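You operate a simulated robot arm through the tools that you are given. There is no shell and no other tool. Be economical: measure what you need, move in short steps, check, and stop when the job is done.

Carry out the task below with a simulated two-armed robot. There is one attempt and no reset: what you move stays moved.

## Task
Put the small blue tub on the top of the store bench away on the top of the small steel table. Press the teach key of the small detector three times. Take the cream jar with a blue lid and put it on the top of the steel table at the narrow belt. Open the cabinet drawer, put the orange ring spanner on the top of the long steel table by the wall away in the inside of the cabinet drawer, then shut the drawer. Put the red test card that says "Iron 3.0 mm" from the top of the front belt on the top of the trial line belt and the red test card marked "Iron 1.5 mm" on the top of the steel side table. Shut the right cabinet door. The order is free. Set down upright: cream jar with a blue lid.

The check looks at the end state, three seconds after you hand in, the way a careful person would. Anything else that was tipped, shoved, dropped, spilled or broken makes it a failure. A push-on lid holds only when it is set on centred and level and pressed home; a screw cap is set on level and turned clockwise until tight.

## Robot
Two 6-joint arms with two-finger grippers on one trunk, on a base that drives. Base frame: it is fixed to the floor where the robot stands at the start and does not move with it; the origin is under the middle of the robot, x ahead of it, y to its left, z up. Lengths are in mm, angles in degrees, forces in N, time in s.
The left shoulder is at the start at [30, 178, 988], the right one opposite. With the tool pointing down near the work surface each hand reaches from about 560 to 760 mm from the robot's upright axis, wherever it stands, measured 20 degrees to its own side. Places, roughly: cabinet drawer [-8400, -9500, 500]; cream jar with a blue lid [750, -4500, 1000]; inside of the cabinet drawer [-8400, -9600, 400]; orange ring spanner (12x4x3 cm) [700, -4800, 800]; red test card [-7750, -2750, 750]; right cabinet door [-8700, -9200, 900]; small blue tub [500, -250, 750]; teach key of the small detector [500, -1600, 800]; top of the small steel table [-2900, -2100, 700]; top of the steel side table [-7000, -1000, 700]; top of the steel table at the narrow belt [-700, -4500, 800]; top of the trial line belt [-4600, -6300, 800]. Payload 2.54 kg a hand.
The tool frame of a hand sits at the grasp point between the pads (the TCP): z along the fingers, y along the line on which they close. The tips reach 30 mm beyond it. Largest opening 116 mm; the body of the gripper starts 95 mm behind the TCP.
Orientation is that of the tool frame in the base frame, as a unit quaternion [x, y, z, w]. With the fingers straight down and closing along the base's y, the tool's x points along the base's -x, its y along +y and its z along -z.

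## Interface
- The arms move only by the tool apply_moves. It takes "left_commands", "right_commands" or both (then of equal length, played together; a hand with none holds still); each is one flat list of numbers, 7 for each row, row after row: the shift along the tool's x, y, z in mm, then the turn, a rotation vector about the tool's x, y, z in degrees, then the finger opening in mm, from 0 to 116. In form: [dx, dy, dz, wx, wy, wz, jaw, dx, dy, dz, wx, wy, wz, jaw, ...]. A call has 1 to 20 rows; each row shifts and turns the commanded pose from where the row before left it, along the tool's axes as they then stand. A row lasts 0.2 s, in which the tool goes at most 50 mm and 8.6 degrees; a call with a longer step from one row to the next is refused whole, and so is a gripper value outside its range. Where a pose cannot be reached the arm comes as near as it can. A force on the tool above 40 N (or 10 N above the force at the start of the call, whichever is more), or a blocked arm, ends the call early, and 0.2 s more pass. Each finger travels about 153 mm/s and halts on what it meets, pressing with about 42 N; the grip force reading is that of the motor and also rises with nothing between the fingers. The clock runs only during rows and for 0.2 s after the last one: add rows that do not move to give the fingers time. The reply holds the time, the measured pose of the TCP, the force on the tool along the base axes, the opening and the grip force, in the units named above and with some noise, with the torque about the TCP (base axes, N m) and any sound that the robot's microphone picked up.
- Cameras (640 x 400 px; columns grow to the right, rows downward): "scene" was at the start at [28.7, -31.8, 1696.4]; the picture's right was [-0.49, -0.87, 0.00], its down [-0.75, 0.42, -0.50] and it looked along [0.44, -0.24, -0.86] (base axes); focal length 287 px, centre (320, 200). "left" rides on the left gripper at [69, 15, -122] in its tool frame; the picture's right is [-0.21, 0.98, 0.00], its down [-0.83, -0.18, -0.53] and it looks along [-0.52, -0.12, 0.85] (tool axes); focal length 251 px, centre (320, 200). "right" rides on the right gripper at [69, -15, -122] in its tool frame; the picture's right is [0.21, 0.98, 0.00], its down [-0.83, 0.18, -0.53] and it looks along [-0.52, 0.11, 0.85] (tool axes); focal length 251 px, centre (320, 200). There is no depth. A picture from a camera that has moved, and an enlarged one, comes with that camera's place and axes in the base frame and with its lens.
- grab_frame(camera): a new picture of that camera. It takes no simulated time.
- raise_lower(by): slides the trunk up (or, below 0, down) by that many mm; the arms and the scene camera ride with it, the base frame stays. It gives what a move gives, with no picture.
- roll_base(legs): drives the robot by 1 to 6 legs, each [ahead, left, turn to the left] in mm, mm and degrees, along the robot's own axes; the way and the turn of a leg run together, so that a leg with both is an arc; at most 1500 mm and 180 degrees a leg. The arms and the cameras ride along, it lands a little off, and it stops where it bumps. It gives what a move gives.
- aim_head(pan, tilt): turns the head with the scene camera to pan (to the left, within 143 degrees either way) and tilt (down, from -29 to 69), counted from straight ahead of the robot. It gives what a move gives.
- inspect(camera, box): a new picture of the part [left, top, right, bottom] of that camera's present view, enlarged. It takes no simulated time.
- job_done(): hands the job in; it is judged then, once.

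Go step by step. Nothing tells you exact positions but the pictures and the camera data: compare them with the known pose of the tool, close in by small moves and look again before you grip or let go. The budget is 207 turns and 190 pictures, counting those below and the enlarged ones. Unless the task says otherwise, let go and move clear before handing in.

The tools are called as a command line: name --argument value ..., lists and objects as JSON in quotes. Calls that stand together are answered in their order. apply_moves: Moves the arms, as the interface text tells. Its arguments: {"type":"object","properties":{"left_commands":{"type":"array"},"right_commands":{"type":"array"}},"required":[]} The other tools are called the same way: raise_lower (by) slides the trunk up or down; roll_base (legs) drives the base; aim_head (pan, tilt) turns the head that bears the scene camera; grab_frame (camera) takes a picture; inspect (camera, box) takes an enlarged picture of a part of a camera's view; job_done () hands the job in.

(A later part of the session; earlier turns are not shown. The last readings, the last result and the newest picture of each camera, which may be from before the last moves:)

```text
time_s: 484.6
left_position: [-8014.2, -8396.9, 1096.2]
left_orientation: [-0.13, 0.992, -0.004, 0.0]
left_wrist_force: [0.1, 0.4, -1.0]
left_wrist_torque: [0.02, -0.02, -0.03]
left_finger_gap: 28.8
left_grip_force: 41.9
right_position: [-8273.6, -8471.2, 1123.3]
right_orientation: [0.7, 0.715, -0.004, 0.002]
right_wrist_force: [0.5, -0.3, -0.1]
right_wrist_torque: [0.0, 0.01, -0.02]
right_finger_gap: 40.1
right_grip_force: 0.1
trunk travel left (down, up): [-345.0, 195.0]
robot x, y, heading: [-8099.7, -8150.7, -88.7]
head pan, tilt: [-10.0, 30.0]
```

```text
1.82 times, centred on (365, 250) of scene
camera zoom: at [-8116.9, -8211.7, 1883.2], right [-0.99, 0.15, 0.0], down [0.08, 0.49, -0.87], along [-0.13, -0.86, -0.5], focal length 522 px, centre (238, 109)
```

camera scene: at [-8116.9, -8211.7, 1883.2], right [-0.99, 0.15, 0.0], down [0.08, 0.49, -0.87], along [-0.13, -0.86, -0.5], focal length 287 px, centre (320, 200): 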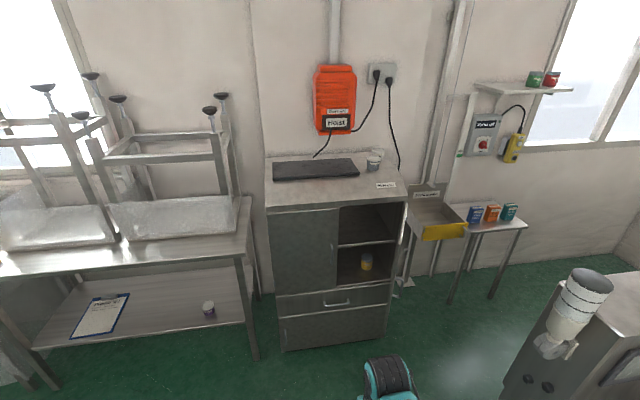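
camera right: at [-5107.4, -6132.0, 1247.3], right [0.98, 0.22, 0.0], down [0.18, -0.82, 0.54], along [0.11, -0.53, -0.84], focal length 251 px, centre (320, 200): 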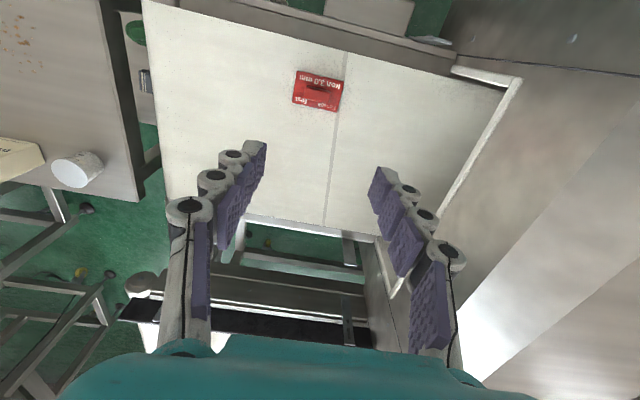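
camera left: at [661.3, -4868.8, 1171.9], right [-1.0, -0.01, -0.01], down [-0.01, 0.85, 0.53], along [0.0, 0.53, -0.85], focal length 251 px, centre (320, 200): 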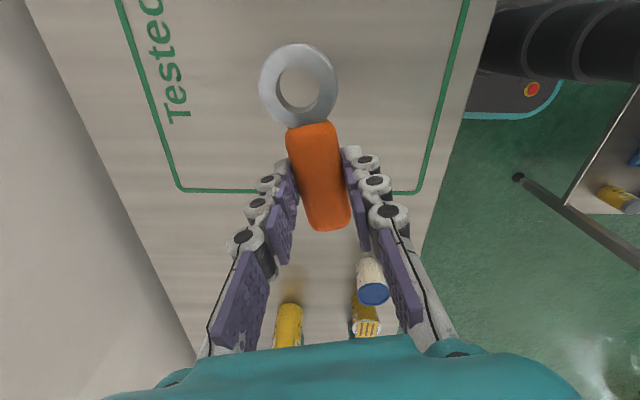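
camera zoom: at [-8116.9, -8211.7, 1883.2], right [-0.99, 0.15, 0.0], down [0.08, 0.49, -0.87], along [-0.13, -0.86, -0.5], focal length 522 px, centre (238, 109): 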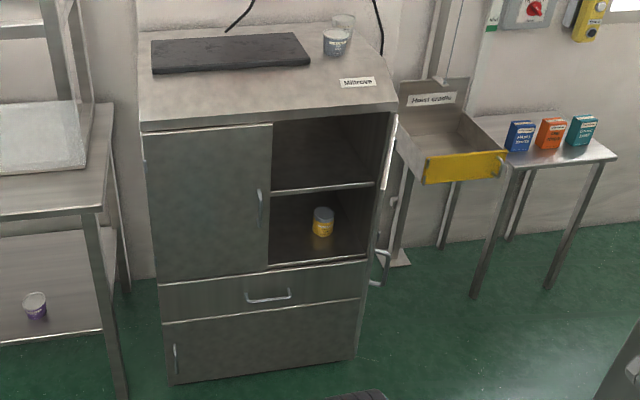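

The right door stands about 60° open, and the drawer handle is at about [-8388, -9360, 488]. Before moving closer I look down to my right at the check-weigher's position.

aim_head --pan -60 --tilt 45

grab_frame --camera "scene"

```text
time_s: 485.8
left_position: [-8014.5, -8396.9, 1096.1]
left_orientation: [-0.129, 0.992, -0.002, -0.001]
left_wrist_force: [-0.2, -0.1, -0.6]
left_wrist_torque: [-0.01, 0.0, 0.01]
left_finger_gap: 29.2
left_grip_force: 41.6
right_position: [-8274.2, -8469.1, 1124.2]
right_orientation: [0.7, 0.714, -0.004, 0.003]
right_wrist_force: [-0.4, 0.8, -0.4]
right_wrist_torque: [0.02, -0.02, 0.01]
right_finger_gap: 40.0
right_grip_force: 0.0
trunk travel left (down, up): [-345.0, 195.0]
robot x, y, heading: [-8103.6, -8153.0, -88.9]
head pan, tilt: [-60.0, 45.0]
```

```text
57 pictures are left
camera scene: at [-8172.7, -8164.6, 1860.5], right [-0.52, 0.85, 0.0], down [0.6, 0.37, -0.71], along [-0.6, -0.37, -0.71], focal length 287 px, centre (320, 200)
```

scene: 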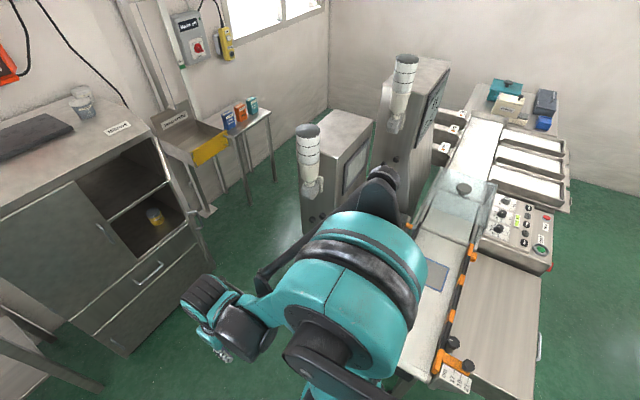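

inspect --camera "scene" --box '[50, 80, 270, 380]'

```text
1.33 times, centred on (160, 230) of scene
camera zoom: at [-8172.7, -8164.6, 1860.5], right [-0.52, 0.85, 0.0], down [0.6, 0.37, -0.71], along [-0.6, -0.37, -0.71], focal length 383 px, centre (533, 160)
```

zoom: 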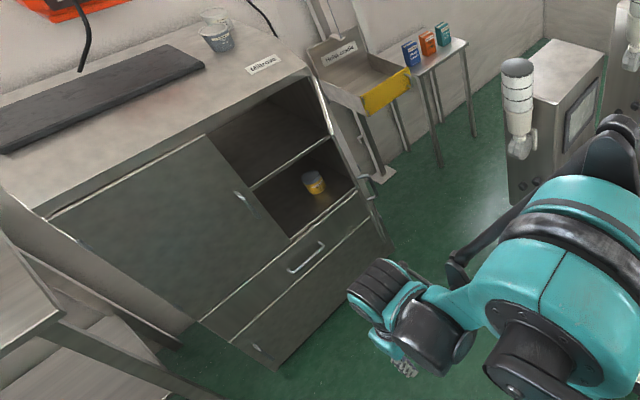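

I see the geometry: hinge at about [-8740, -9390], door's free edge at about [-8585, -9080]. I move closer so the right hand can sweep the door shut.

roll_base --legs '[[490, -147, -1.1]]'

aim_head --pan -25 --tilt 40

grab_frame --camera "scene"

```text
time_s: 488.8
left_position: [-8156.7, -8888.6, 1096.1]
left_orientation: [-0.125, 0.992, -0.003, 0.0]
left_wrist_force: [0.1, 0.4, -1.2]
left_wrist_torque: [-0.01, 0.02, -0.04]
left_finger_gap: 29.0
left_grip_force: 42.1
right_position: [-8416.3, -8958.2, 1124.4]
right_orientation: [0.703, 0.711, -0.003, 0.003]
right_wrist_force: [0.2, -0.4, -0.3]
right_wrist_torque: [-0.01, 0.01, -0.01]
right_finger_gap: 40.1
right_grip_force: 0.1
trunk travel left (down, up): [-345.0, 195.0]
robot x, y, heading: [-8240.9, -8643.3, -89.6]
head pan, tilt: [-60.0, 45.0]
```

```text
time_s: 489.8
left_position: [-8156.5, -8888.6, 1095.4]
left_orientation: [-0.125, 0.992, -0.003, 0.0]
left_wrist_force: [-0.4, 0.0, -1.2]
left_wrist_torque: [0.03, 0.02, 0.0]
left_finger_gap: 29.1
left_grip_force: 41.9
right_position: [-8415.5, -8958.3, 1124.6]
right_orientation: [0.703, 0.711, -0.004, 0.002]
right_wrist_force: [-0.2, 0.3, 0.5]
right_wrist_torque: [0.0, 0.01, 0.01]
right_finger_gap: 40.0
right_grip_force: 0.1
trunk travel left (down, up): [-345.0, 195.0]
robot x, y, heading: [-8240.1, -8643.4, -89.6]
head pan, tilt: [-25.0, 40.0]
```

```text
55 pictures are left
camera scene: at [-8277.7, -8690.7, 1867.8], right [-0.91, 0.41, 0.0], down [0.27, 0.59, -0.77], along [-0.32, -0.7, -0.64], focal length 287 px, centre (320, 200)
```

scene: 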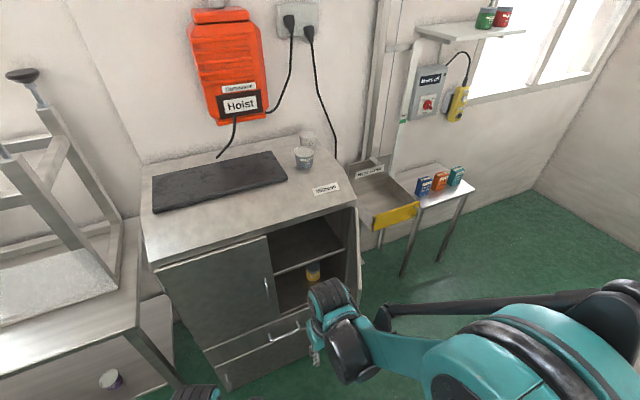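

I close the fingers and bring the hand around to the outer side of the door near its free edge.

apply_moves --right_commands '[0, -41, 0, 0, 0, 0, 20, 0, -41, 0, 0, 0, 0, 0, 0, -41, 0, 0, 0, 0, 0, 0, -41, 0, 0, 0, 0, 0, 0, -41, 0, 0, 0, 0, 0, 0, -41, 20, 0, 0, 0, 0, 0, -39, 20, 0, 0, 0, 0, -25, 0, 20, 0, 0, 0, 0, -35, 0, 0, 0, 0, 0, 0, -35, 0, 0, 0, 0, 0, 0, 0, 0, 0, 0, 0, 0, 0]'

grab_frame --camera "scene"

grab_frame --camera "right"

```text
time_s: 492.2
left_position: [-8155.8, -8887.5, 1096.0]
left_orientation: [-0.125, 0.992, -0.003, -0.002]
left_wrist_force: [0.3, 0.1, -1.8]
left_wrist_torque: [-0.03, 0.01, 0.01]
left_finger_gap: 28.7
left_grip_force: 42.2
right_position: [-8702.6, -9057.9, 1062.6]
right_orientation: [0.703, 0.711, -0.004, 0.002]
right_wrist_force: [-0.5, -0.1, 0.5]
right_wrist_torque: [-0.04, 0.01, -0.02]
right_finger_gap: 0.1
right_grip_force: 28.4
trunk travel left (down, up): [-345.0, 195.0]
robot x, y, heading: [-8241.7, -8645.8, -89.1]
head pan, tilt: [-25.0, 40.0]
```

```text
54 pictures are left
camera scene: at [-8277.5, -8689.2, 1867.8], right [-0.91, 0.41, 0.0], down [0.27, 0.58, -0.77], along [-0.32, -0.7, -0.64], focal length 287 px, centre (320, 200)
```

scene: 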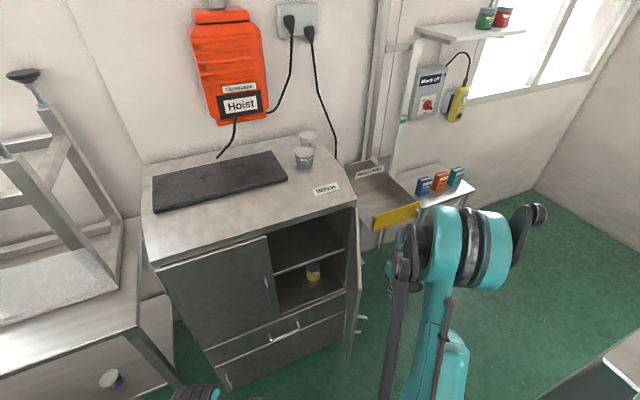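

```text
53 pictures are left
camera right: at [-8716.8, -8987.7, 1184.0], right [0.97, 0.22, 0.0], down [0.19, -0.82, 0.54], along [0.12, -0.53, -0.84], focal length 251 px, centre (320, 200)
```

right: 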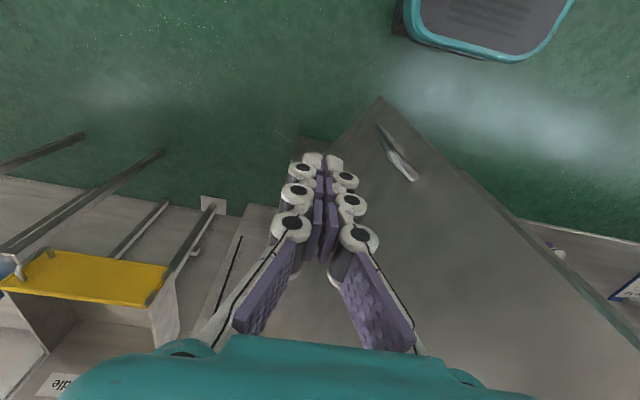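

The door's outer face and handle are in view; I sweep the door toward closed in an arc.

apply_moves --right_commands '[-19, 23, 0, 0, 0, 0, 0, -19, 23, 0, 0, 0, 0, 0, -10, 19, 0, 0, 0, 0, 0, -10, 19, 0, 0, 0, 0, 0, -9, 19, 0, 0, 0, 0, 0, -9, 19, 0, 0, 0, 0, 0, -9, 18, 0, 0, 0, 0, 0, -15, 16, 0, 0, 0, 0, 0, -15, 16, 0, 0, 0, 0, 0, -16, 16, 0, 0, 0, 0, 0, -16, 15, 0, 0, 0, 0, 0, -26, 14, 0, 0, 0, 0, 0, -26, 14, 0, 0, 0, 0, 0, -26, 14, 0, 0, 0, 0, 0]'

grab_frame --camera "scene"

```text
time_s: 495.2
left_position: [-8156.8, -8889.2, 1096.6]
left_orientation: [-0.124, 0.992, -0.003, 0.0]
left_wrist_force: [-1.0, -0.6, -1.0]
left_wrist_torque: [0.03, 0.0, 0.01]
left_finger_gap: 29.0
left_grip_force: 42.3
right_position: [-8451.8, -9280.6, 1062.5]
right_orientation: [0.704, 0.711, -0.003, 0.003]
right_wrist_force: [0.3, -0.3, -0.9]
right_wrist_torque: [0.05, -0.02, 0.02]
right_finger_gap: 0.2
right_grip_force: 28.2
trunk travel left (down, up): [-345.0, 195.0]
robot x, y, heading: [-8242.5, -8639.8, -89.5]
head pan, tilt: [-25.0, 40.0]
```

```text
52 pictures are left
camera scene: at [-8276.9, -8692.3, 1867.7], right [-0.91, 0.41, 0.0], down [0.27, 0.59, -0.77], along [-0.32, -0.7, -0.64], focal length 287 px, centre (320, 200)
```

scene: 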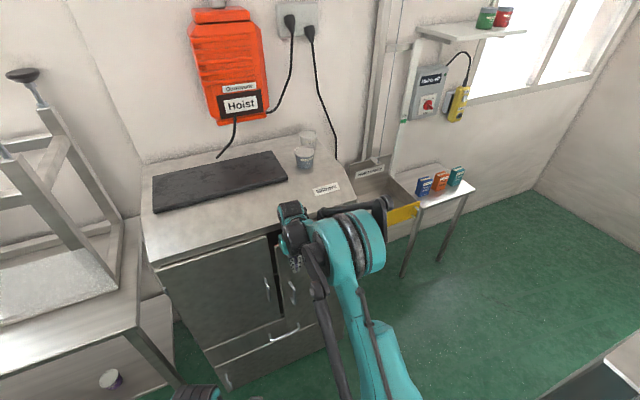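

Nearly closed; I push straight back until it seats.

apply_moves --right_commands '[-20, 3, 0, 0, 0, 0, 0, -20, 3, 0, 0, 0, 0, 0, -15, 2, 0, 0, 0, 0, 0, -10, 0, 0, 0, 0, 0, 0, -8, 0, 0, 0, 0, 0, 0, -5, 0, 0, 0, 0, 0, 0, -5, 0, 0, 0, 0, 0, 0, -5, 0, 0, 0, 0, 0, 0, -5, 0, 0, 0, 0, 0, 0, -5, 0, 0, 0, 0, 0, 0]'

inspect --camera "scene" --box '[130, 150, 400, 400]'

```text
time_s: 496.0
left_position: [-8157.3, -8887.8, 1097.2]
left_orientation: [-0.124, 0.992, -0.004, -0.001]
left_wrist_force: [0.0, -1.7, -0.8]
left_wrist_torque: [0.14, 0.0, -0.02]
left_finger_gap: 28.9
left_grip_force: 41.9
right_position: [-8445.6, -9327.4, 1065.7]
right_orientation: [0.705, 0.71, 0.0, -0.001]
right_wrist_force: [-0.4, 20.2, 6.9]
right_wrist_torque: [-2.76, -0.01, -0.32]
right_finger_gap: 0.1
right_grip_force: 28.6
trunk travel left (down, up): [-345.0, 195.0]
robot x, y, heading: [-8244.3, -8642.7, -89.5]
head pan, tilt: [-25.0, 40.0]
stopped in row 4 (right hand): the force on the tool passed its limit at 53 N (the readings are from after the stop); the commanded pose is now the measured one
```

```text
1.60 times, centred on (265, 275) of scene
camera zoom: at [-8277.3, -8688.8, 1868.0], right [-0.91, 0.41, 0.0], down [0.27, 0.58, -0.77], along [-0.32, -0.7, -0.64], focal length 460 px, centre (408, 80)
```

zoom: 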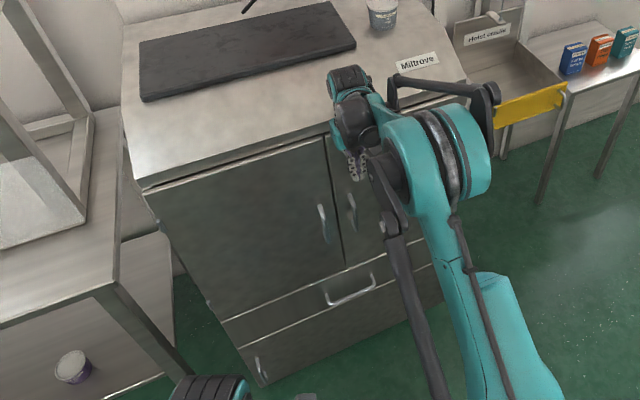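

The door looks flush, but contact was high on the hand. I back off and press again lower and further right to be sure it is fully home.

apply_moves --right_commands '[40, 0, 0, 0, 0, 0, 0, 30, 0, 0, 0, 0, 0, 0, 0, -40, 30, 0, 0, 0, 0, 0, -40, 30, 0, 0, 0, 0, 0, 0, 40, 0, 0, 0, 0, -30, 0, 0, 0, 0, 0, 0, -20, 0, 0, 0, 0, 0, 0, -10, 0, 0, 0, 0, 0, 0, -6, 0, 0, 0, 0, 0, 0, -6, 0, 0, 0, 0, 0, 0, -6, 0, 0, 0, 0, 0, 0, -6, 0, 0, 0, 0, 0, 0, -6, 0, 0, 0, 0, 0, 0, -6, 0, 0, 0, 0, 0, 0]'

inspect --camera "scene" --box '[200, 180, 400, 340]'

```text
time_s: 497.9
left_position: [-8157.5, -8888.2, 1098.3]
left_orientation: [-0.124, 0.992, -0.003, 0.0]
left_wrist_force: [-0.6, -1.4, -0.5]
left_wrist_torque: [0.04, 0.02, -0.02]
left_finger_gap: 28.9
left_grip_force: 41.6
right_position: [-8524.0, -9314.1, 966.2]
right_orientation: [0.705, 0.709, 0.003, -0.003]
right_wrist_force: [2.1, 16.7, 5.3]
right_wrist_torque: [-2.63, 0.36, -0.2]
right_finger_gap: 0.1
right_grip_force: 28.6
trunk travel left (down, up): [-345.0, 195.0]
robot x, y, heading: [-8240.6, -8645.0, -89.5]
head pan, tilt: [-25.0, 40.0]
stopped in row 9 (right hand): the force on the tool passed its limit at 46 N (the readings are from after the stop); the commanded pose is now the measured one
```

```text
2.50 times, centred on (300, 260) of scene
camera zoom: at [-8277.2, -8687.9, 1868.0], right [-0.91, 0.41, 0.0], down [0.27, 0.58, -0.77], along [-0.32, -0.7, -0.64], focal length 718 px, centre (370, 50)
```

zoom: 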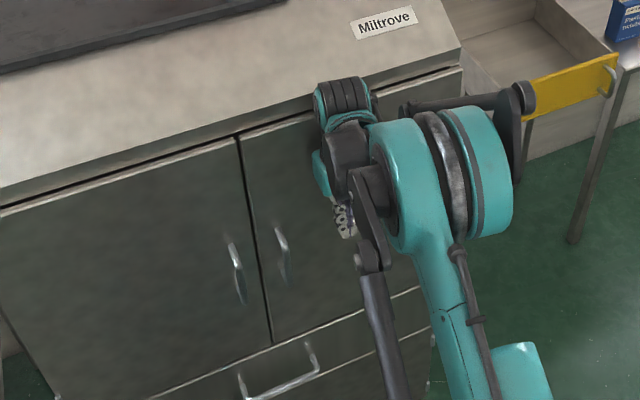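

The door is flush. Now the drawer: I retract, back off, lower the trunk, and turn the right hand to grip the horizontal handle bar from the front.

apply_moves --right_commands '[43, 0, 0, 0, 0, 0, 0, 43, 10, 0, 0, 0, 0, 0, 43, 10, 0, 0, 0, 0, 0, 43, 10, 0, 0, 0, 0, 0, 43, 10, 0, 0, 0, 0, 0]'

roll_base --legs '[[-80, 0, 0]]'

raise_lower --by -335

apply_moves --right_commands '[0, 0, 0, 0, 0, 8.2, 0, 0, 0, 0, 0, 0, 8.2, 0, 0, 0, 0, 0, 0, 8.2, 20, 0, 0, 0, 0, 0, 8.2, 40, 0, 0, 0, 0, 0, 8.2, 50, 0, 0, 0, 0, 0, 8.2, 50, 0, 0, 0, 0, 0, 8.2, 50, 0, 0, 0, 0, 0, 8.2, 50, 0, 0, 0, 0, 0, 8.2, 50, 0, 0, 0, 0, 0, 8.2, 50, 0, 0, 0, 0, 0, 8, 50, 0, 0, 0, -8, 0, 0, 50, 0, 0, 0, -8, 0, 0, 50, 0, 0, 0, -8, 0, 0, 50, 0, 0, 0, -8, 0, 0, 50, 0, 0, 0, -8, 0, 0, 50, 0, 0, 0, -8, 0, 0, 50, 0, 0, 0, -8, 0, 0, 50]'

grab_frame --camera "right"

```text
time_s: 499.1
left_position: [-8156.8, -8888.7, 1095.9]
left_orientation: [-0.123, 0.992, -0.004, -0.001]
left_wrist_force: [-0.4, -0.1, -1.1]
left_wrist_torque: [-0.03, -0.01, -0.01]
left_finger_gap: 28.8
left_grip_force: 42.5
right_position: [-8485.9, -9104.8, 970.9]
right_orientation: [0.705, 0.709, 0.002, -0.003]
right_wrist_force: [-0.1, 0.6, 0.3]
right_wrist_torque: [0.0, 0.01, -0.01]
right_finger_gap: 0.0
right_grip_force: 28.1
right hand out of reach, approached as far as the arm can: row 5
trunk travel left (down, up): [-345.0, 195.0]
robot x, y, heading: [-8243.4, -8644.2, -89.3]
head pan, tilt: [-25.0, 40.0]
```

```text
time_s: 500.1
left_position: [-8158.6, -8809.2, 1095.3]
left_orientation: [-0.125, 0.992, -0.003, 0.0]
left_wrist_force: [0.4, 0.4, -1.2]
left_wrist_torque: [-0.04, -0.01, -0.01]
left_finger_gap: 29.0
left_grip_force: 42.0
right_position: [-8486.1, -9027.4, 970.0]
right_orientation: [0.705, 0.709, 0.003, -0.003]
right_wrist_force: [0.0, 0.8, -0.6]
right_wrist_torque: [-0.03, -0.04, 0.0]
right_finger_gap: 0.0
right_grip_force: 28.1
trunk travel left (down, up): [-345.0, 195.0]
robot x, y, heading: [-8245.1, -8568.8, -89.5]
head pan, tilt: [-25.0, 40.0]
```

```text
time_s: 503.4
left_position: [-8157.8, -8811.6, 762.5]
left_orientation: [-0.124, 0.992, -0.003, 0.0]
left_wrist_force: [0.1, 0.8, -1.7]
left_wrist_torque: [0.01, 0.0, 0.01]
left_finger_gap: 28.9
left_grip_force: 42.2
right_position: [-8487.2, -9028.5, 634.9]
right_orientation: [0.704, 0.71, 0.004, -0.003]
right_wrist_force: [0.3, -0.5, 0.3]
right_wrist_torque: [0.01, 0.04, 0.01]
right_finger_gap: 0.0
right_grip_force: 28.6
trunk travel left (down, up): [-10.0, 530.0]
robot x, y, heading: [-8240.5, -8564.3, -89.6]
head pan, tilt: [-25.0, 40.0]
```

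```text
time_s: 507.2
left_position: [-8158.3, -8811.9, 761.8]
left_orientation: [-0.125, 0.992, -0.003, -0.001]
left_wrist_force: [-1.0, -0.2, -2.2]
left_wrist_torque: [0.03, 0.04, -0.01]
left_finger_gap: 29.0
left_grip_force: 41.5
right_position: [-8511.0, -9154.4, 801.7]
right_orientation: [0.885, 0.004, 0.001, 0.465]
right_wrist_force: [-0.3, 0.0, -0.1]
right_wrist_torque: [-0.03, 0.02, 0.02]
right_finger_gap: 50.1
right_grip_force: 0.1
right hand out of reach, approached as far as the arm can: row 12, 13, 14, 15, 16, 17, 18
trunk travel left (down, up): [-10.0, 530.0]
robot x, y, heading: [-8238.9, -8566.0, -89.4]
head pan, tilt: [-25.0, 40.0]
```

```text
49 pictures are left
camera right: at [-8443.6, -9043.8, 859.3], right [0.22, -0.55, 0.8], down [-0.83, 0.33, 0.45], along [-0.52, -0.76, -0.39], focal length 251 px, centre (320, 200)
```

right: 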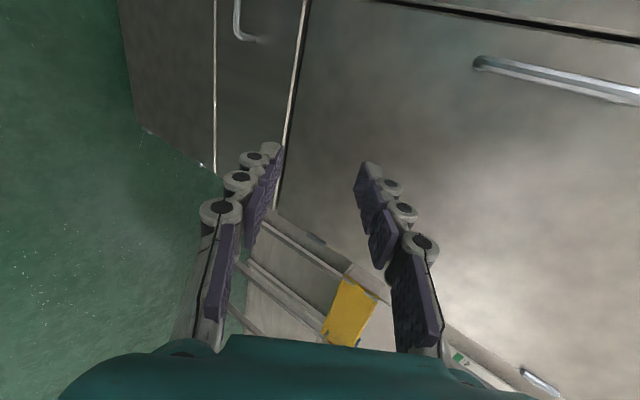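

The orientation works though the position was out of reach there. I command the pre-grasp point about 12 cm in front of the handle.

apply_moves --right_commands '[17.3, 11.5, 35.2, 0, 0, 0, 50, 17.3, 11.5, 35.2, 0, 0, 0, 50, 17.3, 11.5, 35.2, 0, 0, 0, 50, 17.3, 11.5, 35.2, 0, 0, 0, 50, 17.3, 11.5, 35.2, 0, 0, 0, 50, 17.3, 11.5, 35.2, 0, 0, 0, 50, 0, 0, 0, 0, 0, 0, 50]'

grab_frame --camera "right"

grab_frame --camera "scene"

```text
time_s: 508.6
left_position: [-8159.9, -8807.2, 761.2]
left_orientation: [-0.123, 0.992, -0.004, 0.0]
left_wrist_force: [0.4, 1.1, -1.9]
left_wrist_torque: [-0.08, -0.04, 0.04]
left_finger_gap: 28.9
left_grip_force: 41.5
right_position: [-8412.0, -9348.6, 736.6]
right_orientation: [0.891, 0.002, 0.001, 0.455]
right_wrist_force: [2.8, 74.0, -25.8]
right_wrist_torque: [2.53, -0.3, -0.78]
right_finger_gap: 36.4
right_grip_force: 34.0
trunk travel left (down, up): [-10.0, 530.0]
robot x, y, heading: [-8244.1, -8564.1, -89.5]
head pan, tilt: [-25.0, 40.0]
stopped in row 7 (right hand): the force on the tool passed its limit at 50 N (the readings are from after the stop); the commanded pose is now the measured one
```

```text
48 pictures are left
camera right: at [-8343.4, -9239.7, 797.4], right [0.22, -0.57, 0.79], down [-0.83, 0.32, 0.46], along [-0.52, -0.75, -0.4], focal length 251 px, centre (320, 200)
```

right: 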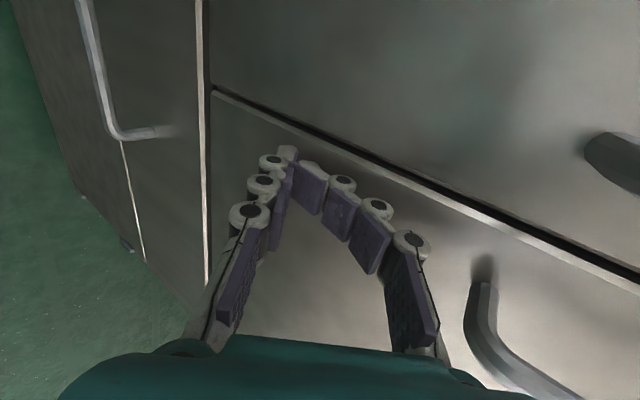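

```text
47 pictures are left
camera scene: at [-8278.3, -8605.8, 1532.6], right [-0.91, 0.42, 0.0], down [0.27, 0.58, -0.77], along [-0.32, -0.7, -0.64], focal length 287 px, centre (320, 200)
```

scene: 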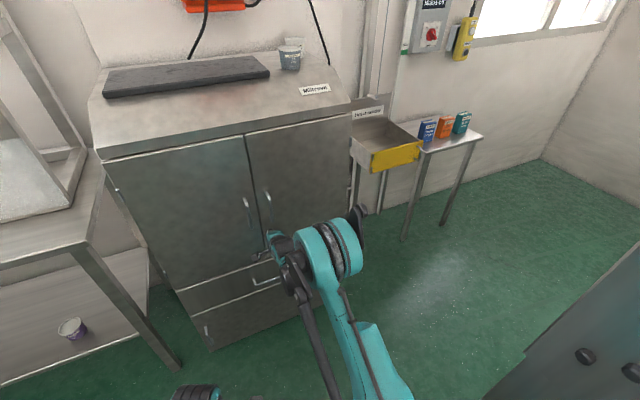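

The fingertips met the door below its handle, so I retreat, steepen the tilt to about 51°, and go lower toward the bar (about [-8388, -9335, 495]).

apply_moves --right_commands '[0, 0, -45, 0, 0, 0, 50, 0, 0, -45, 0, 0, 0, 50, 0, 0, -45, 0, 0, 0, 50, 0, 0, 0, 7.5, 0, 0, 50, 0, 0, 0, 7.5, 0, 0, 50, 4, -21.3, 35.2, 0, 0, 0, 50, 4, -21.3, 35.2, 0, 0, 0, 50, 4, -21.3, 35.2, 0, 0, 0, 50, 4, -21.3, 35.2, 0, 0, 0, 50, 4, -21.3, 35.2, 0, 0, 0, 50, 4, -21.3, 35.2, 0, 0, 0, 50, 0, 0, 0, 0, 0, 0, 50]'

grab_frame --camera "right"

inspect --camera "scene" --box '[150, 180, 390, 380]'

```text
time_s: 511.2
left_position: [-8158.8, -8810.7, 762.0]
left_orientation: [-0.124, 0.992, -0.002, -0.001]
left_wrist_force: [-0.1, -0.3, -1.2]
left_wrist_torque: [-0.01, 0.0, -0.02]
left_finger_gap: 28.8
left_grip_force: 41.9
right_position: [-8389.5, -9280.8, 572.3]
right_orientation: [0.94, 0.001, 0.0, 0.341]
right_wrist_force: [0.4, -0.6, -0.9]
right_wrist_torque: [-0.02, 0.01, 0.0]
right_finger_gap: 50.2
right_grip_force: 0.2
trunk travel left (down, up): [-10.0, 530.0]
robot x, y, heading: [-8241.3, -8561.2, -89.4]
head pan, tilt: [-25.0, 40.0]
```

```text
46 pictures are left
camera right: at [-8319.5, -9191.2, 655.5], right [0.22, -0.75, 0.63], down [-0.83, 0.2, 0.53], along [-0.52, -0.63, -0.57], focal length 251 px, centre (320, 200)
```

right: 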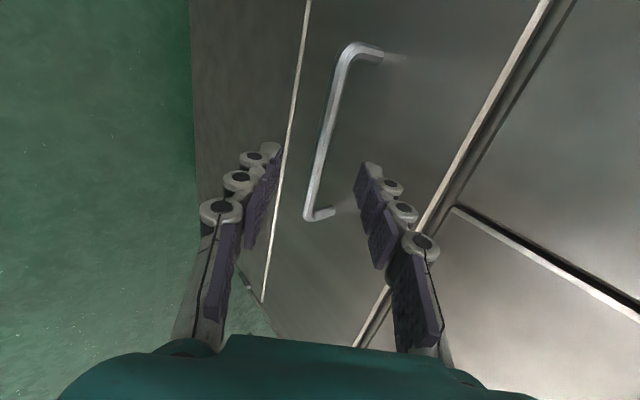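

```text
2.00 times, centred on (270, 280) of scene
camera zoom: at [-8278.3, -8612.2, 1532.8], right [-0.91, 0.41, 0.0], down [0.27, 0.58, -0.77], along [-0.32, -0.7, -0.64], focal length 575 px, centre (420, 40)
```

zoom: 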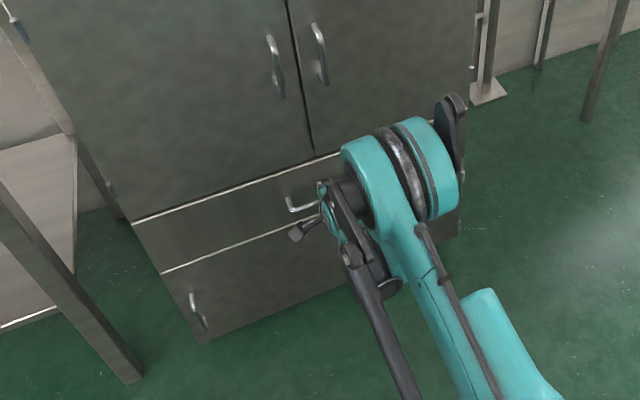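

The bar is now well located: x −8444…−8319, y −9323, z 530, right between the fingers. I advance 44 mm and grip it.

apply_moves --right_commands '[5, 5, 10, 0, 0, 0, 42, 0, 0, 12, 0, 0, 0, 42, 0, 0, 12, 0, 0, 0, 42, 0, 0, 10, 0, 0, 0, 42, 0, 0, 0, 0, 0, 0, 42]'

grab_frame --camera "right"

```text
time_s: 512.5
left_position: [-8157.2, -8811.2, 761.8]
left_orientation: [-0.124, 0.992, -0.003, 0.0]
left_wrist_force: [0.1, 0.0, -1.6]
left_wrist_torque: [-0.01, -0.01, 0.01]
left_finger_gap: 29.0
left_grip_force: 42.0
right_position: [-8383.6, -9315.1, 542.7]
right_orientation: [0.94, 0.002, 0.0, 0.341]
right_wrist_force: [-0.9, -0.4, 0.0]
right_wrist_torque: [-0.01, -0.03, 0.02]
right_finger_gap: 42.0
right_grip_force: 0.0
trunk travel left (down, up): [-10.0, 530.0]
robot x, y, heading: [-8243.1, -8564.9, -89.4]
head pan, tilt: [-25.0, 40.0]
```

```text
44 pictures are left
camera right: at [-8314.2, -9224.8, 626.2], right [0.22, -0.75, 0.63], down [-0.83, 0.2, 0.53], along [-0.52, -0.63, -0.57], focal length 251 px, centre (320, 200)
```

right: 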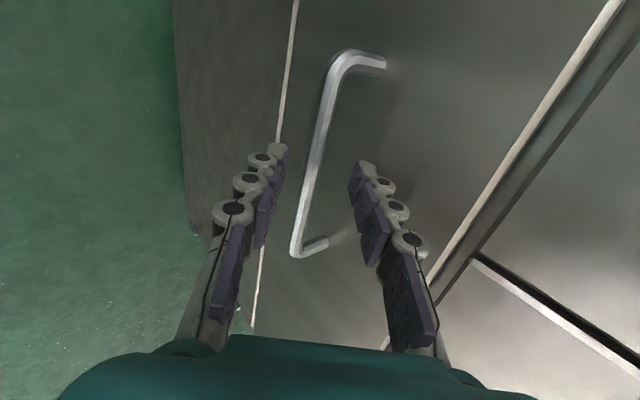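

Estimates put the bar between the fingers; I close and read the gap.

apply_moves --right_commands '[0, 0, 0, 0, 0, 0, 25, 0, 0, 0, 0, 0, 0, 10, 0, 0, 0, 0, 0, 0, 3, 0, 0, 0, 0, 0, 0, 3]'

grab_frame --camera "right"

```text
time_s: 513.5
left_position: [-8159.6, -8811.0, 761.8]
left_orientation: [-0.123, 0.992, -0.003, 0.0]
left_wrist_force: [1.0, -0.3, -1.7]
left_wrist_torque: [0.02, -0.01, 0.03]
left_finger_gap: 28.9
left_grip_force: 41.9
right_position: [-8383.2, -9315.2, 540.8]
right_orientation: [0.941, 0.002, -0.001, 0.34]
right_wrist_force: [1.2, 20.6, -15.7]
right_wrist_torque: [0.63, -0.11, 0.0]
right_finger_gap: 20.1
right_grip_force: 12.6
trunk travel left (down, up): [-10.0, 530.0]
robot x, y, heading: [-8240.6, -8563.7, -89.5]
head pan, tilt: [-25.0, 40.0]
```

```text
43 pictures are left
camera right: at [-8314.2, -9224.1, 625.5], right [0.22, -0.75, 0.62], down [-0.83, 0.2, 0.53], along [-0.52, -0.63, -0.58], focal length 251 px, centre (320, 200)
```

right: 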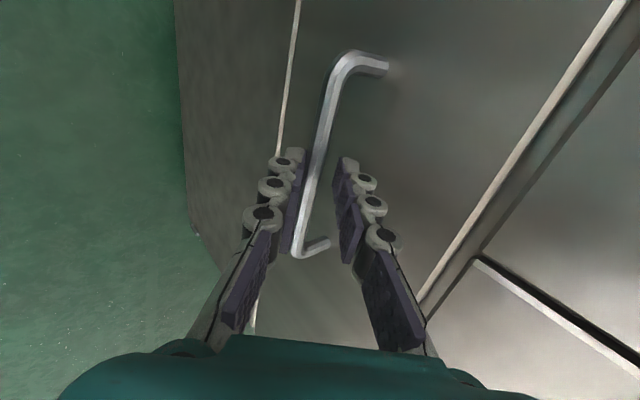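

The lower finger reached the bar first. I shift a few mm toward it and finish closing.

apply_moves --right_commands '[0, -3, 0, 0, 0, 0, 18, 0, -3, 0, 0, 0, 0, 10, 0, 0, 0, 0, 0, 0, 3, 0, 0, 0, 0, 0, 0, 3, 0, 0, 0, 0, 0, 0, 3]'

```text
time_s: 514.6
left_position: [-8158.4, -8812.2, 760.9]
left_orientation: [-0.123, 0.992, -0.003, 0.001]
left_wrist_force: [-0.7, -0.2, -1.3]
left_wrist_torque: [-0.04, -0.02, -0.01]
left_finger_gap: 29.2
left_grip_force: 42.0
right_position: [-8384.3, -9311.9, 537.0]
right_orientation: [0.94, 0.001, 0.0, 0.341]
right_wrist_force: [2.7, 4.8, -13.0]
right_wrist_torque: [0.28, -0.18, 0.0]
right_finger_gap: 11.1
right_grip_force: 38.6
trunk travel left (down, up): [-10.0, 530.0]
robot x, y, heading: [-8240.2, -8565.3, -89.4]
head pan, tilt: [-25.0, 40.0]
```

The bar is gripped (11 mm). I pull the drawer open by driving back.

roll_base --legs '[[-130, 0, 0], [-130, 0, 0]]'

grab_frame --camera "scene"

```text
time_s: 515.9
left_position: [-8152.0, -8701.8, 760.9]
left_orientation: [-0.123, 0.992, -0.002, -0.002]
left_wrist_force: [-0.5, -0.1, -0.8]
left_wrist_torque: [-0.02, 0.02, 0.05]
left_finger_gap: 28.9
left_grip_force: 42.4
right_position: [-8383.3, -9201.0, 537.5]
right_orientation: [0.94, 0.0, -0.006, 0.341]
right_wrist_force: [-0.2, 0.6, -12.4]
right_wrist_torque: [0.18, 0.52, -0.6]
right_finger_gap: 11.0
right_grip_force: 38.3
trunk travel left (down, up): [-10.0, 530.0]
robot x, y, heading: [-8239.6, -8456.4, -89.6]
head pan, tilt: [-25.0, 40.0]
stopped in leg 1: the robot was blocked; the commanded pose is now the measured one
```

```text
42 pictures are left
camera scene: at [-8267.4, -8504.1, 1533.2], right [-0.91, 0.41, 0.01], down [0.26, 0.59, -0.77], along [-0.32, -0.7, -0.64], focal length 287 px, centre (320, 200)
```

scene: 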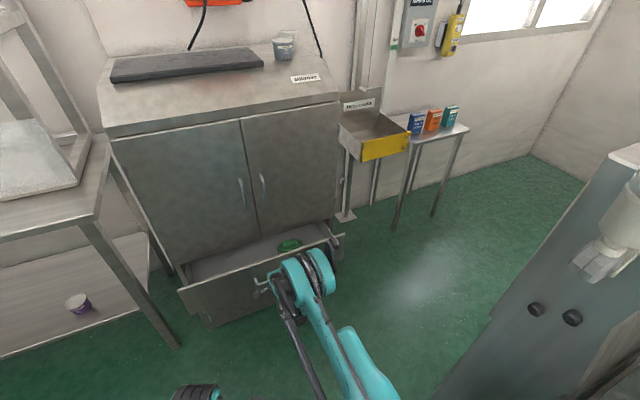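

The drawer is 110 mm open, but the base met the check-weigher leg. I release, step the base left, and regrip to pull further.

apply_moves --right_commands '[0, 0, 0, 0, 0, 0, 25, 0, 0, 0, 0, 0, 0, 44, 0, 0, -20, 0, 0, 0, 44, 0, 0, -30, 0, 0, 0, 44, 0, 0, -20, 0, 0, 0, 44]'

roll_base --legs '[[-20, 130, 0]]'

apply_moves --right_commands '[-30, 0, 0, 0, 0, 0, 44, -30, 0, 0, 0, 0, 0, 44, -30, 0, 0, 0, 0, 0, 44, -30, 0, 0, 0, 0, 0, 44, 0, 0, 0, 0, 0, 0, 44]'

grab_frame --camera "right"

```text
time_s: 517.1
left_position: [-8150.9, -8701.8, 758.9]
left_orientation: [-0.123, 0.992, -0.001, -0.003]
left_wrist_force: [0.0, 0.0, -2.4]
left_wrist_torque: [0.01, 0.03, 0.0]
left_finger_gap: 29.1
left_grip_force: 42.3
right_position: [-8383.2, -9152.8, 591.0]
right_orientation: [0.94, 0.002, -0.006, 0.341]
right_wrist_force: [0.4, 0.2, -0.2]
right_wrist_torque: [0.01, 0.03, 0.01]
right_finger_gap: 43.9
right_grip_force: 0.0
trunk travel left (down, up): [-10.0, 530.0]
robot x, y, heading: [-8243.0, -8456.6, -89.4]
head pan, tilt: [-25.0, 40.0]
```

```text
time_s: 518.4
left_position: [-8025.8, -8678.2, 760.9]
left_orientation: [-0.126, 0.992, -0.003, -0.001]
left_wrist_force: [0.4, 0.1, -1.7]
left_wrist_torque: [0.0, 0.05, -0.02]
left_finger_gap: 29.0
left_grip_force: 42.6
right_position: [-8252.7, -9133.1, 592.4]
right_orientation: [0.94, 0.003, -0.001, 0.342]
right_wrist_force: [0.1, 0.5, 1.2]
right_wrist_torque: [-0.01, 0.02, -0.04]
right_finger_gap: 44.1
right_grip_force: 0.1
trunk travel left (down, up): [-10.0, 530.0]
robot x, y, heading: [-8113.6, -8431.4, -89.4]
head pan, tilt: [-25.0, 40.0]
```

```text
time_s: 519.6
left_position: [-8026.9, -8678.2, 760.5]
left_orientation: [-0.126, 0.992, -0.003, 0.0]
left_wrist_force: [-0.2, -0.2, -1.5]
left_wrist_torque: [0.03, 0.0, 0.04]
left_finger_gap: 28.7
left_grip_force: 42.5
right_position: [-8370.9, -9134.0, 593.6]
right_orientation: [0.94, 0.002, -0.002, 0.342]
right_wrist_force: [-0.1, 0.0, -0.1]
right_wrist_torque: [-0.02, 0.0, 0.04]
right_finger_gap: 44.1
right_grip_force: 0.0
trunk travel left (down, up): [-10.0, 530.0]
robot x, y, heading: [-8112.7, -8435.8, -89.3]
head pan, tilt: [-25.0, 40.0]
```

```text
41 pictures are left
camera right: at [-8301.7, -9043.8, 677.9], right [0.22, -0.75, 0.63], down [-0.82, 0.2, 0.53], along [-0.52, -0.63, -0.57], focal length 251 px, centre (320, 200)
```

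right: 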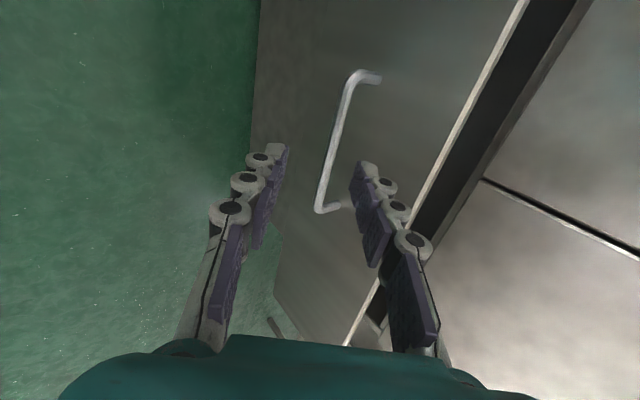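

apply_moves --right_commands '[0, 5, 20, 0, 0, 0, 44, 0, 5, 25, 0, 0, 0, 44, 0, 5, 25, 0, 0, 0, 44, 0, 0, 16, 0, 0, 0, 44, 0, 0, 0, 0, 0, 0, 44]'

grab_frame --camera "right"

```text
time_s: 520.8
left_position: [-8026.7, -8678.3, 762.0]
left_orientation: [-0.126, 0.992, -0.002, 0.0]
left_wrist_force: [0.3, -0.3, -1.0]
left_wrist_torque: [-0.02, -0.01, 0.03]
left_finger_gap: 28.8
left_grip_force: 42.4
right_position: [-8371.4, -9198.5, 536.6]
right_orientation: [0.94, 0.003, -0.002, 0.342]
right_wrist_force: [0.2, 0.5, 0.4]
right_wrist_torque: [-0.01, -0.03, -0.02]
right_finger_gap: 44.1
right_grip_force: 0.0
trunk travel left (down, up): [-10.0, 530.0]
robot x, y, heading: [-8111.2, -8433.2, -89.3]
head pan, tilt: [-25.0, 40.0]
```

```text
40 pictures are left
camera right: at [-8302.0, -9108.4, 620.6], right [0.22, -0.75, 0.63], down [-0.82, 0.2, 0.53], along [-0.52, -0.63, -0.57], focal length 251 px, centre (320, 200)
```

right: 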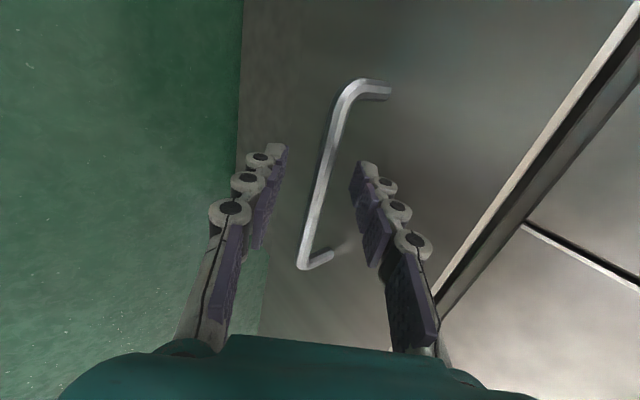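

Centred; I advance slightly, close and pull.

apply_moves --right_commands '[0, 0, 8, 0, 0, 0, 40, 0, 0, 0, 0, 0, 0, 22, 0, 0, 0, 0, 0, 0, 10, 0, 0, 0, 0, 0, 0, 3, 0, 0, 0, 0, 0, 0, 3]'

roll_base --legs '[[-160, 0, 0]]'

grab_frame --camera "scene"

```text
time_s: 522.0
left_position: [-8026.8, -8677.3, 760.8]
left_orientation: [-0.127, 0.992, -0.003, 0.0]
left_wrist_force: [-0.2, 0.5, -1.2]
left_wrist_torque: [0.03, -0.01, 0.02]
left_finger_gap: 28.9
left_grip_force: 41.7
right_position: [-8373.0, -9204.0, 531.6]
right_orientation: [0.94, 0.003, -0.002, 0.342]
right_wrist_force: [0.1, 0.0, 3.6]
right_wrist_torque: [-0.08, -0.11, -0.11]
right_finger_gap: 11.0
right_grip_force: 38.3
trunk travel left (down, up): [-10.0, 530.0]
robot x, y, heading: [-8115.5, -8430.6, -89.3]
head pan, tilt: [-25.0, 40.0]
```

```text
time_s: 523.4
left_position: [-8028.0, -8512.0, 761.4]
left_orientation: [-0.127, 0.992, -0.003, 0.0]
left_wrist_force: [0.8, 0.2, -1.5]
left_wrist_torque: [-0.01, -0.02, -0.01]
left_finger_gap: 28.9
left_grip_force: 42.4
right_position: [-8371.8, -9038.8, 531.9]
right_orientation: [0.94, 0.003, -0.001, 0.342]
right_wrist_force: [9.6, 0.2, 2.7]
right_wrist_torque: [-0.03, -0.72, 0.3]
right_finger_gap: 10.7
right_grip_force: 38.1
trunk travel left (down, up): [-10.0, 530.0]
robot x, y, heading: [-8117.7, -8266.2, -88.8]
head pan, tilt: [-25.0, 40.0]
```

```text
39 pictures are left
camera scene: at [-8148.9, -8313.3, 1532.8], right [-0.91, 0.41, 0.0], down [0.26, 0.59, -0.77], along [-0.31, -0.7, -0.64], focal length 287 px, centre (320, 200)
```

scene: 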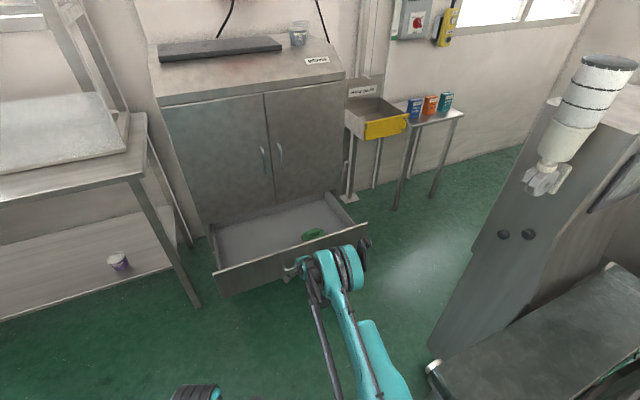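

The drawer is open about 275 mm. I release the handle, fold the right hand up and out of the way, then drive in so the left hand can reach the drawer.

apply_moves --right_commands '[0, 0, 0, 0, 0, 0, 25, 0, 0, 0, 0, 0, 0, 46, 0, 0, -30, 0, 0, 0, 46, 0, 0, -45, 0, 0, 0, 46, 0, 0, -45, 0, 0, 0, 40, 0, 0, 0, 7.2, 0, 0, 20, 0, 0, 0, 7.2, 0, 0, 0, 0, 0, 0, 7.2, 0, 0, 0, 0, 0, 0, 7.2, 0, 0, 0, 0, 0, 0, 7.2, 0, 0, 0, 0, 0, 0, 7.2, 0, 0, 0, 0, 0, 0, 7, 0, 0, 0, 0, -30, -38, 0, 0, 0, 0, 0, -30, -38, 0, 0, 0, 0, 0, -30, -38, 0, 0, 0, 0, 0, -30, -38, 0, 0, 0, 0, 0, -30, -38, 0, 0, 0, 0, 0, -30, -38, 0, 0, 0, 0]'

roll_base --legs '[[390, 30, -0.8]]'

aim_head --pan 0 --tilt 55

grab_frame --camera "scene"

grab_frame --camera "left"

```text
time_s: 527.2
left_position: [-8029.1, -8510.0, 761.9]
left_orientation: [-0.128, 0.992, -0.004, 0.0]
left_wrist_force: [-0.2, 0.2, -1.3]
left_wrist_torque: [-0.02, 0.0, 0.04]
left_finger_gap: 29.1
left_grip_force: 42.1
right_position: [-8374.1, -8821.1, 879.6]
right_orientation: [0.996, 0.002, -0.002, -0.088]
right_wrist_force: [0.0, 0.3, 0.9]
right_wrist_torque: [0.0, -0.01, -0.02]
right_finger_gap: 0.0
right_grip_force: 28.9
trunk travel left (down, up): [-10.0, 530.0]
robot x, y, heading: [-8115.0, -8270.0, -89.0]
head pan, tilt: [-25.0, 40.0]
```

```text
time_s: 529.8
left_position: [-7998.8, -8917.9, 761.0]
left_orientation: [-0.119, 0.993, -0.003, 0.0]
left_wrist_force: [0.1, 0.3, -1.0]
left_wrist_torque: [0.05, 0.0, -0.02]
left_finger_gap: 29.1
left_grip_force: 42.0
right_position: [-8349.8, -9224.7, 877.7]
right_orientation: [0.996, -0.005, -0.001, -0.089]
right_wrist_force: [0.0, 0.4, 0.0]
right_wrist_torque: [0.03, 0.0, 0.0]
right_finger_gap: 0.0
right_grip_force: 28.4
trunk travel left (down, up): [-10.0, 530.0]
robot x, y, heading: [-8079.8, -8675.0, -90.1]
head pan, tilt: [-25.0, 40.0]
```

```text
time_s: 530.6
left_position: [-7999.2, -8917.3, 761.7]
left_orientation: [-0.12, 0.993, -0.003, 0.0]
left_wrist_force: [0.6, -0.3, -1.9]
left_wrist_torque: [-0.02, -0.01, 0.03]
left_finger_gap: 29.0
left_grip_force: 41.5
right_position: [-8349.8, -9224.8, 878.3]
right_orientation: [0.996, -0.004, -0.001, -0.088]
right_wrist_force: [-0.6, -0.4, -0.2]
right_wrist_torque: [0.0, 0.02, -0.03]
right_finger_gap: 0.2
right_grip_force: 28.6
trunk travel left (down, up): [-10.0, 530.0]
robot x, y, heading: [-8079.9, -8672.7, -89.6]
head pan, tilt: [0.0, 55.0]
```

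```text
38 pictures are left
camera scene: at [-8080.9, -8713.2, 1512.1], right [-1.0, 0.0, 0.0], down [0.0, 0.82, -0.57], along [0.0, -0.57, -0.82], focal length 287 px, centre (320, 200)
```

scene: 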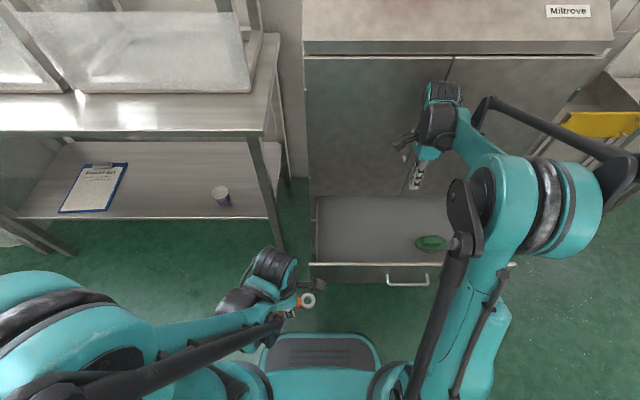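

```text
37 pictures are left
camera left: at [-8068.9, -8917.9, 883.8], right [-0.02, 1.0, -0.01], down [0.85, 0.02, 0.53], along [0.53, 0.01, -0.85], focal length 251 px, centre (320, 200)
```

left: 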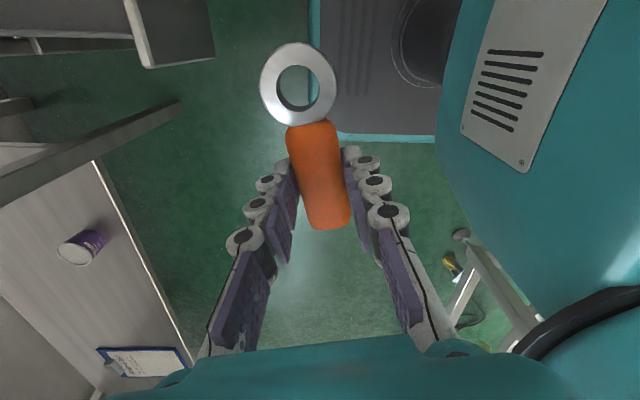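

The drawer interior spans about x −8075…−8700, y −9110…−9370. I shift the right hand further aside and carry the spanner over the drawer at about [-8150, -9235].

apply_moves --right_commands '[-43, 0, 0, 0, 0, 0, 0, -43, 0, 0, 0, 0, 0, 0, -43, 0, 0, 0, 0, 0, 0, 0, 0, 0, 0, 0, 0, 0, 0, 0, 0, 0, 0, 0, 0, 0, 0, 0, 0, 0, 0, 0, 0, 0, 0, 0, 0, 0, 0, 0, 0, 0, 0, 0, 0, 0, 0, 0, 0, 0, 0, 0, 0]' --left_commands '[27.8, -34.1, 0, 0, 0, 0, 5, 27.8, -34.1, 0, 0, 0, 0, 5, 27.8, -34.1, 0, 0, 0, 0, 5, 27.8, -34.1, 0, 0, 0, 0, 5, 27.8, -34.1, 0, 0, 0, 0, 5, 27.8, -34.1, 0, 0, 0, 0, 5, 27.8, -34.1, 0, 0, 0, 0, 5, 27.8, -34.1, 0, 0, 0, 0, 5, 0, 0, 0, 0, 0, 0, 5]'

grab_frame --camera "left"

grab_frame --camera "scene"

```text
time_s: 532.6
left_position: [-8151.3, -9237.1, 764.7]
left_orientation: [-0.119, 0.993, -0.003, -0.001]
left_wrist_force: [-0.3, 0.3, -0.8]
left_wrist_torque: [-0.02, 0.03, 0.02]
left_finger_gap: 28.7
left_grip_force: 41.6
right_position: [-8477.3, -9223.7, 879.4]
right_orientation: [0.996, -0.004, -0.001, -0.089]
right_wrist_force: [0.4, -0.7, 0.3]
right_wrist_torque: [0.02, 0.02, -0.01]
right_finger_gap: 0.0
right_grip_force: 28.9
trunk travel left (down, up): [-10.0, 530.0]
robot x, y, heading: [-8085.0, -8674.3, -90.2]
head pan, tilt: [0.0, 55.0]
```

```text
36 pictures are left
camera left: at [-8221.5, -9236.6, 888.5], right [-0.02, 1.0, -0.01], down [0.84, 0.02, 0.53], along [0.53, 0.01, -0.85], focal length 251 px, centre (320, 200)
```

left: 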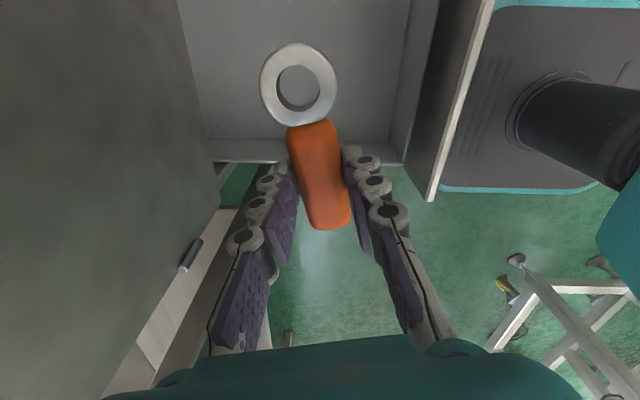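

```text
35 pictures are left
camera scene: at [-8080.8, -8713.0, 1512.1], right [-1.0, 0.0, 0.0], down [0.0, 0.82, -0.57], along [0.0, -0.57, -0.82], focal length 287 px, centre (320, 200)
```

scene: 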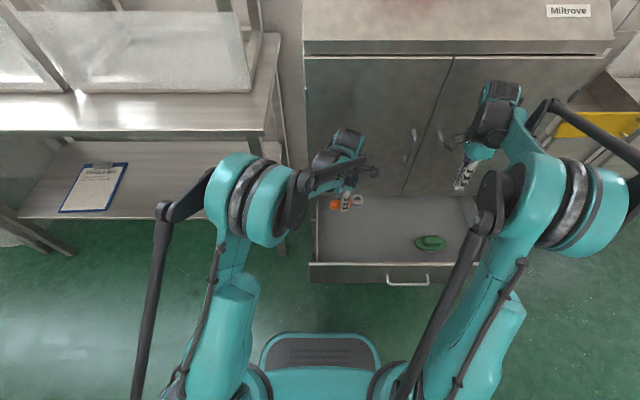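

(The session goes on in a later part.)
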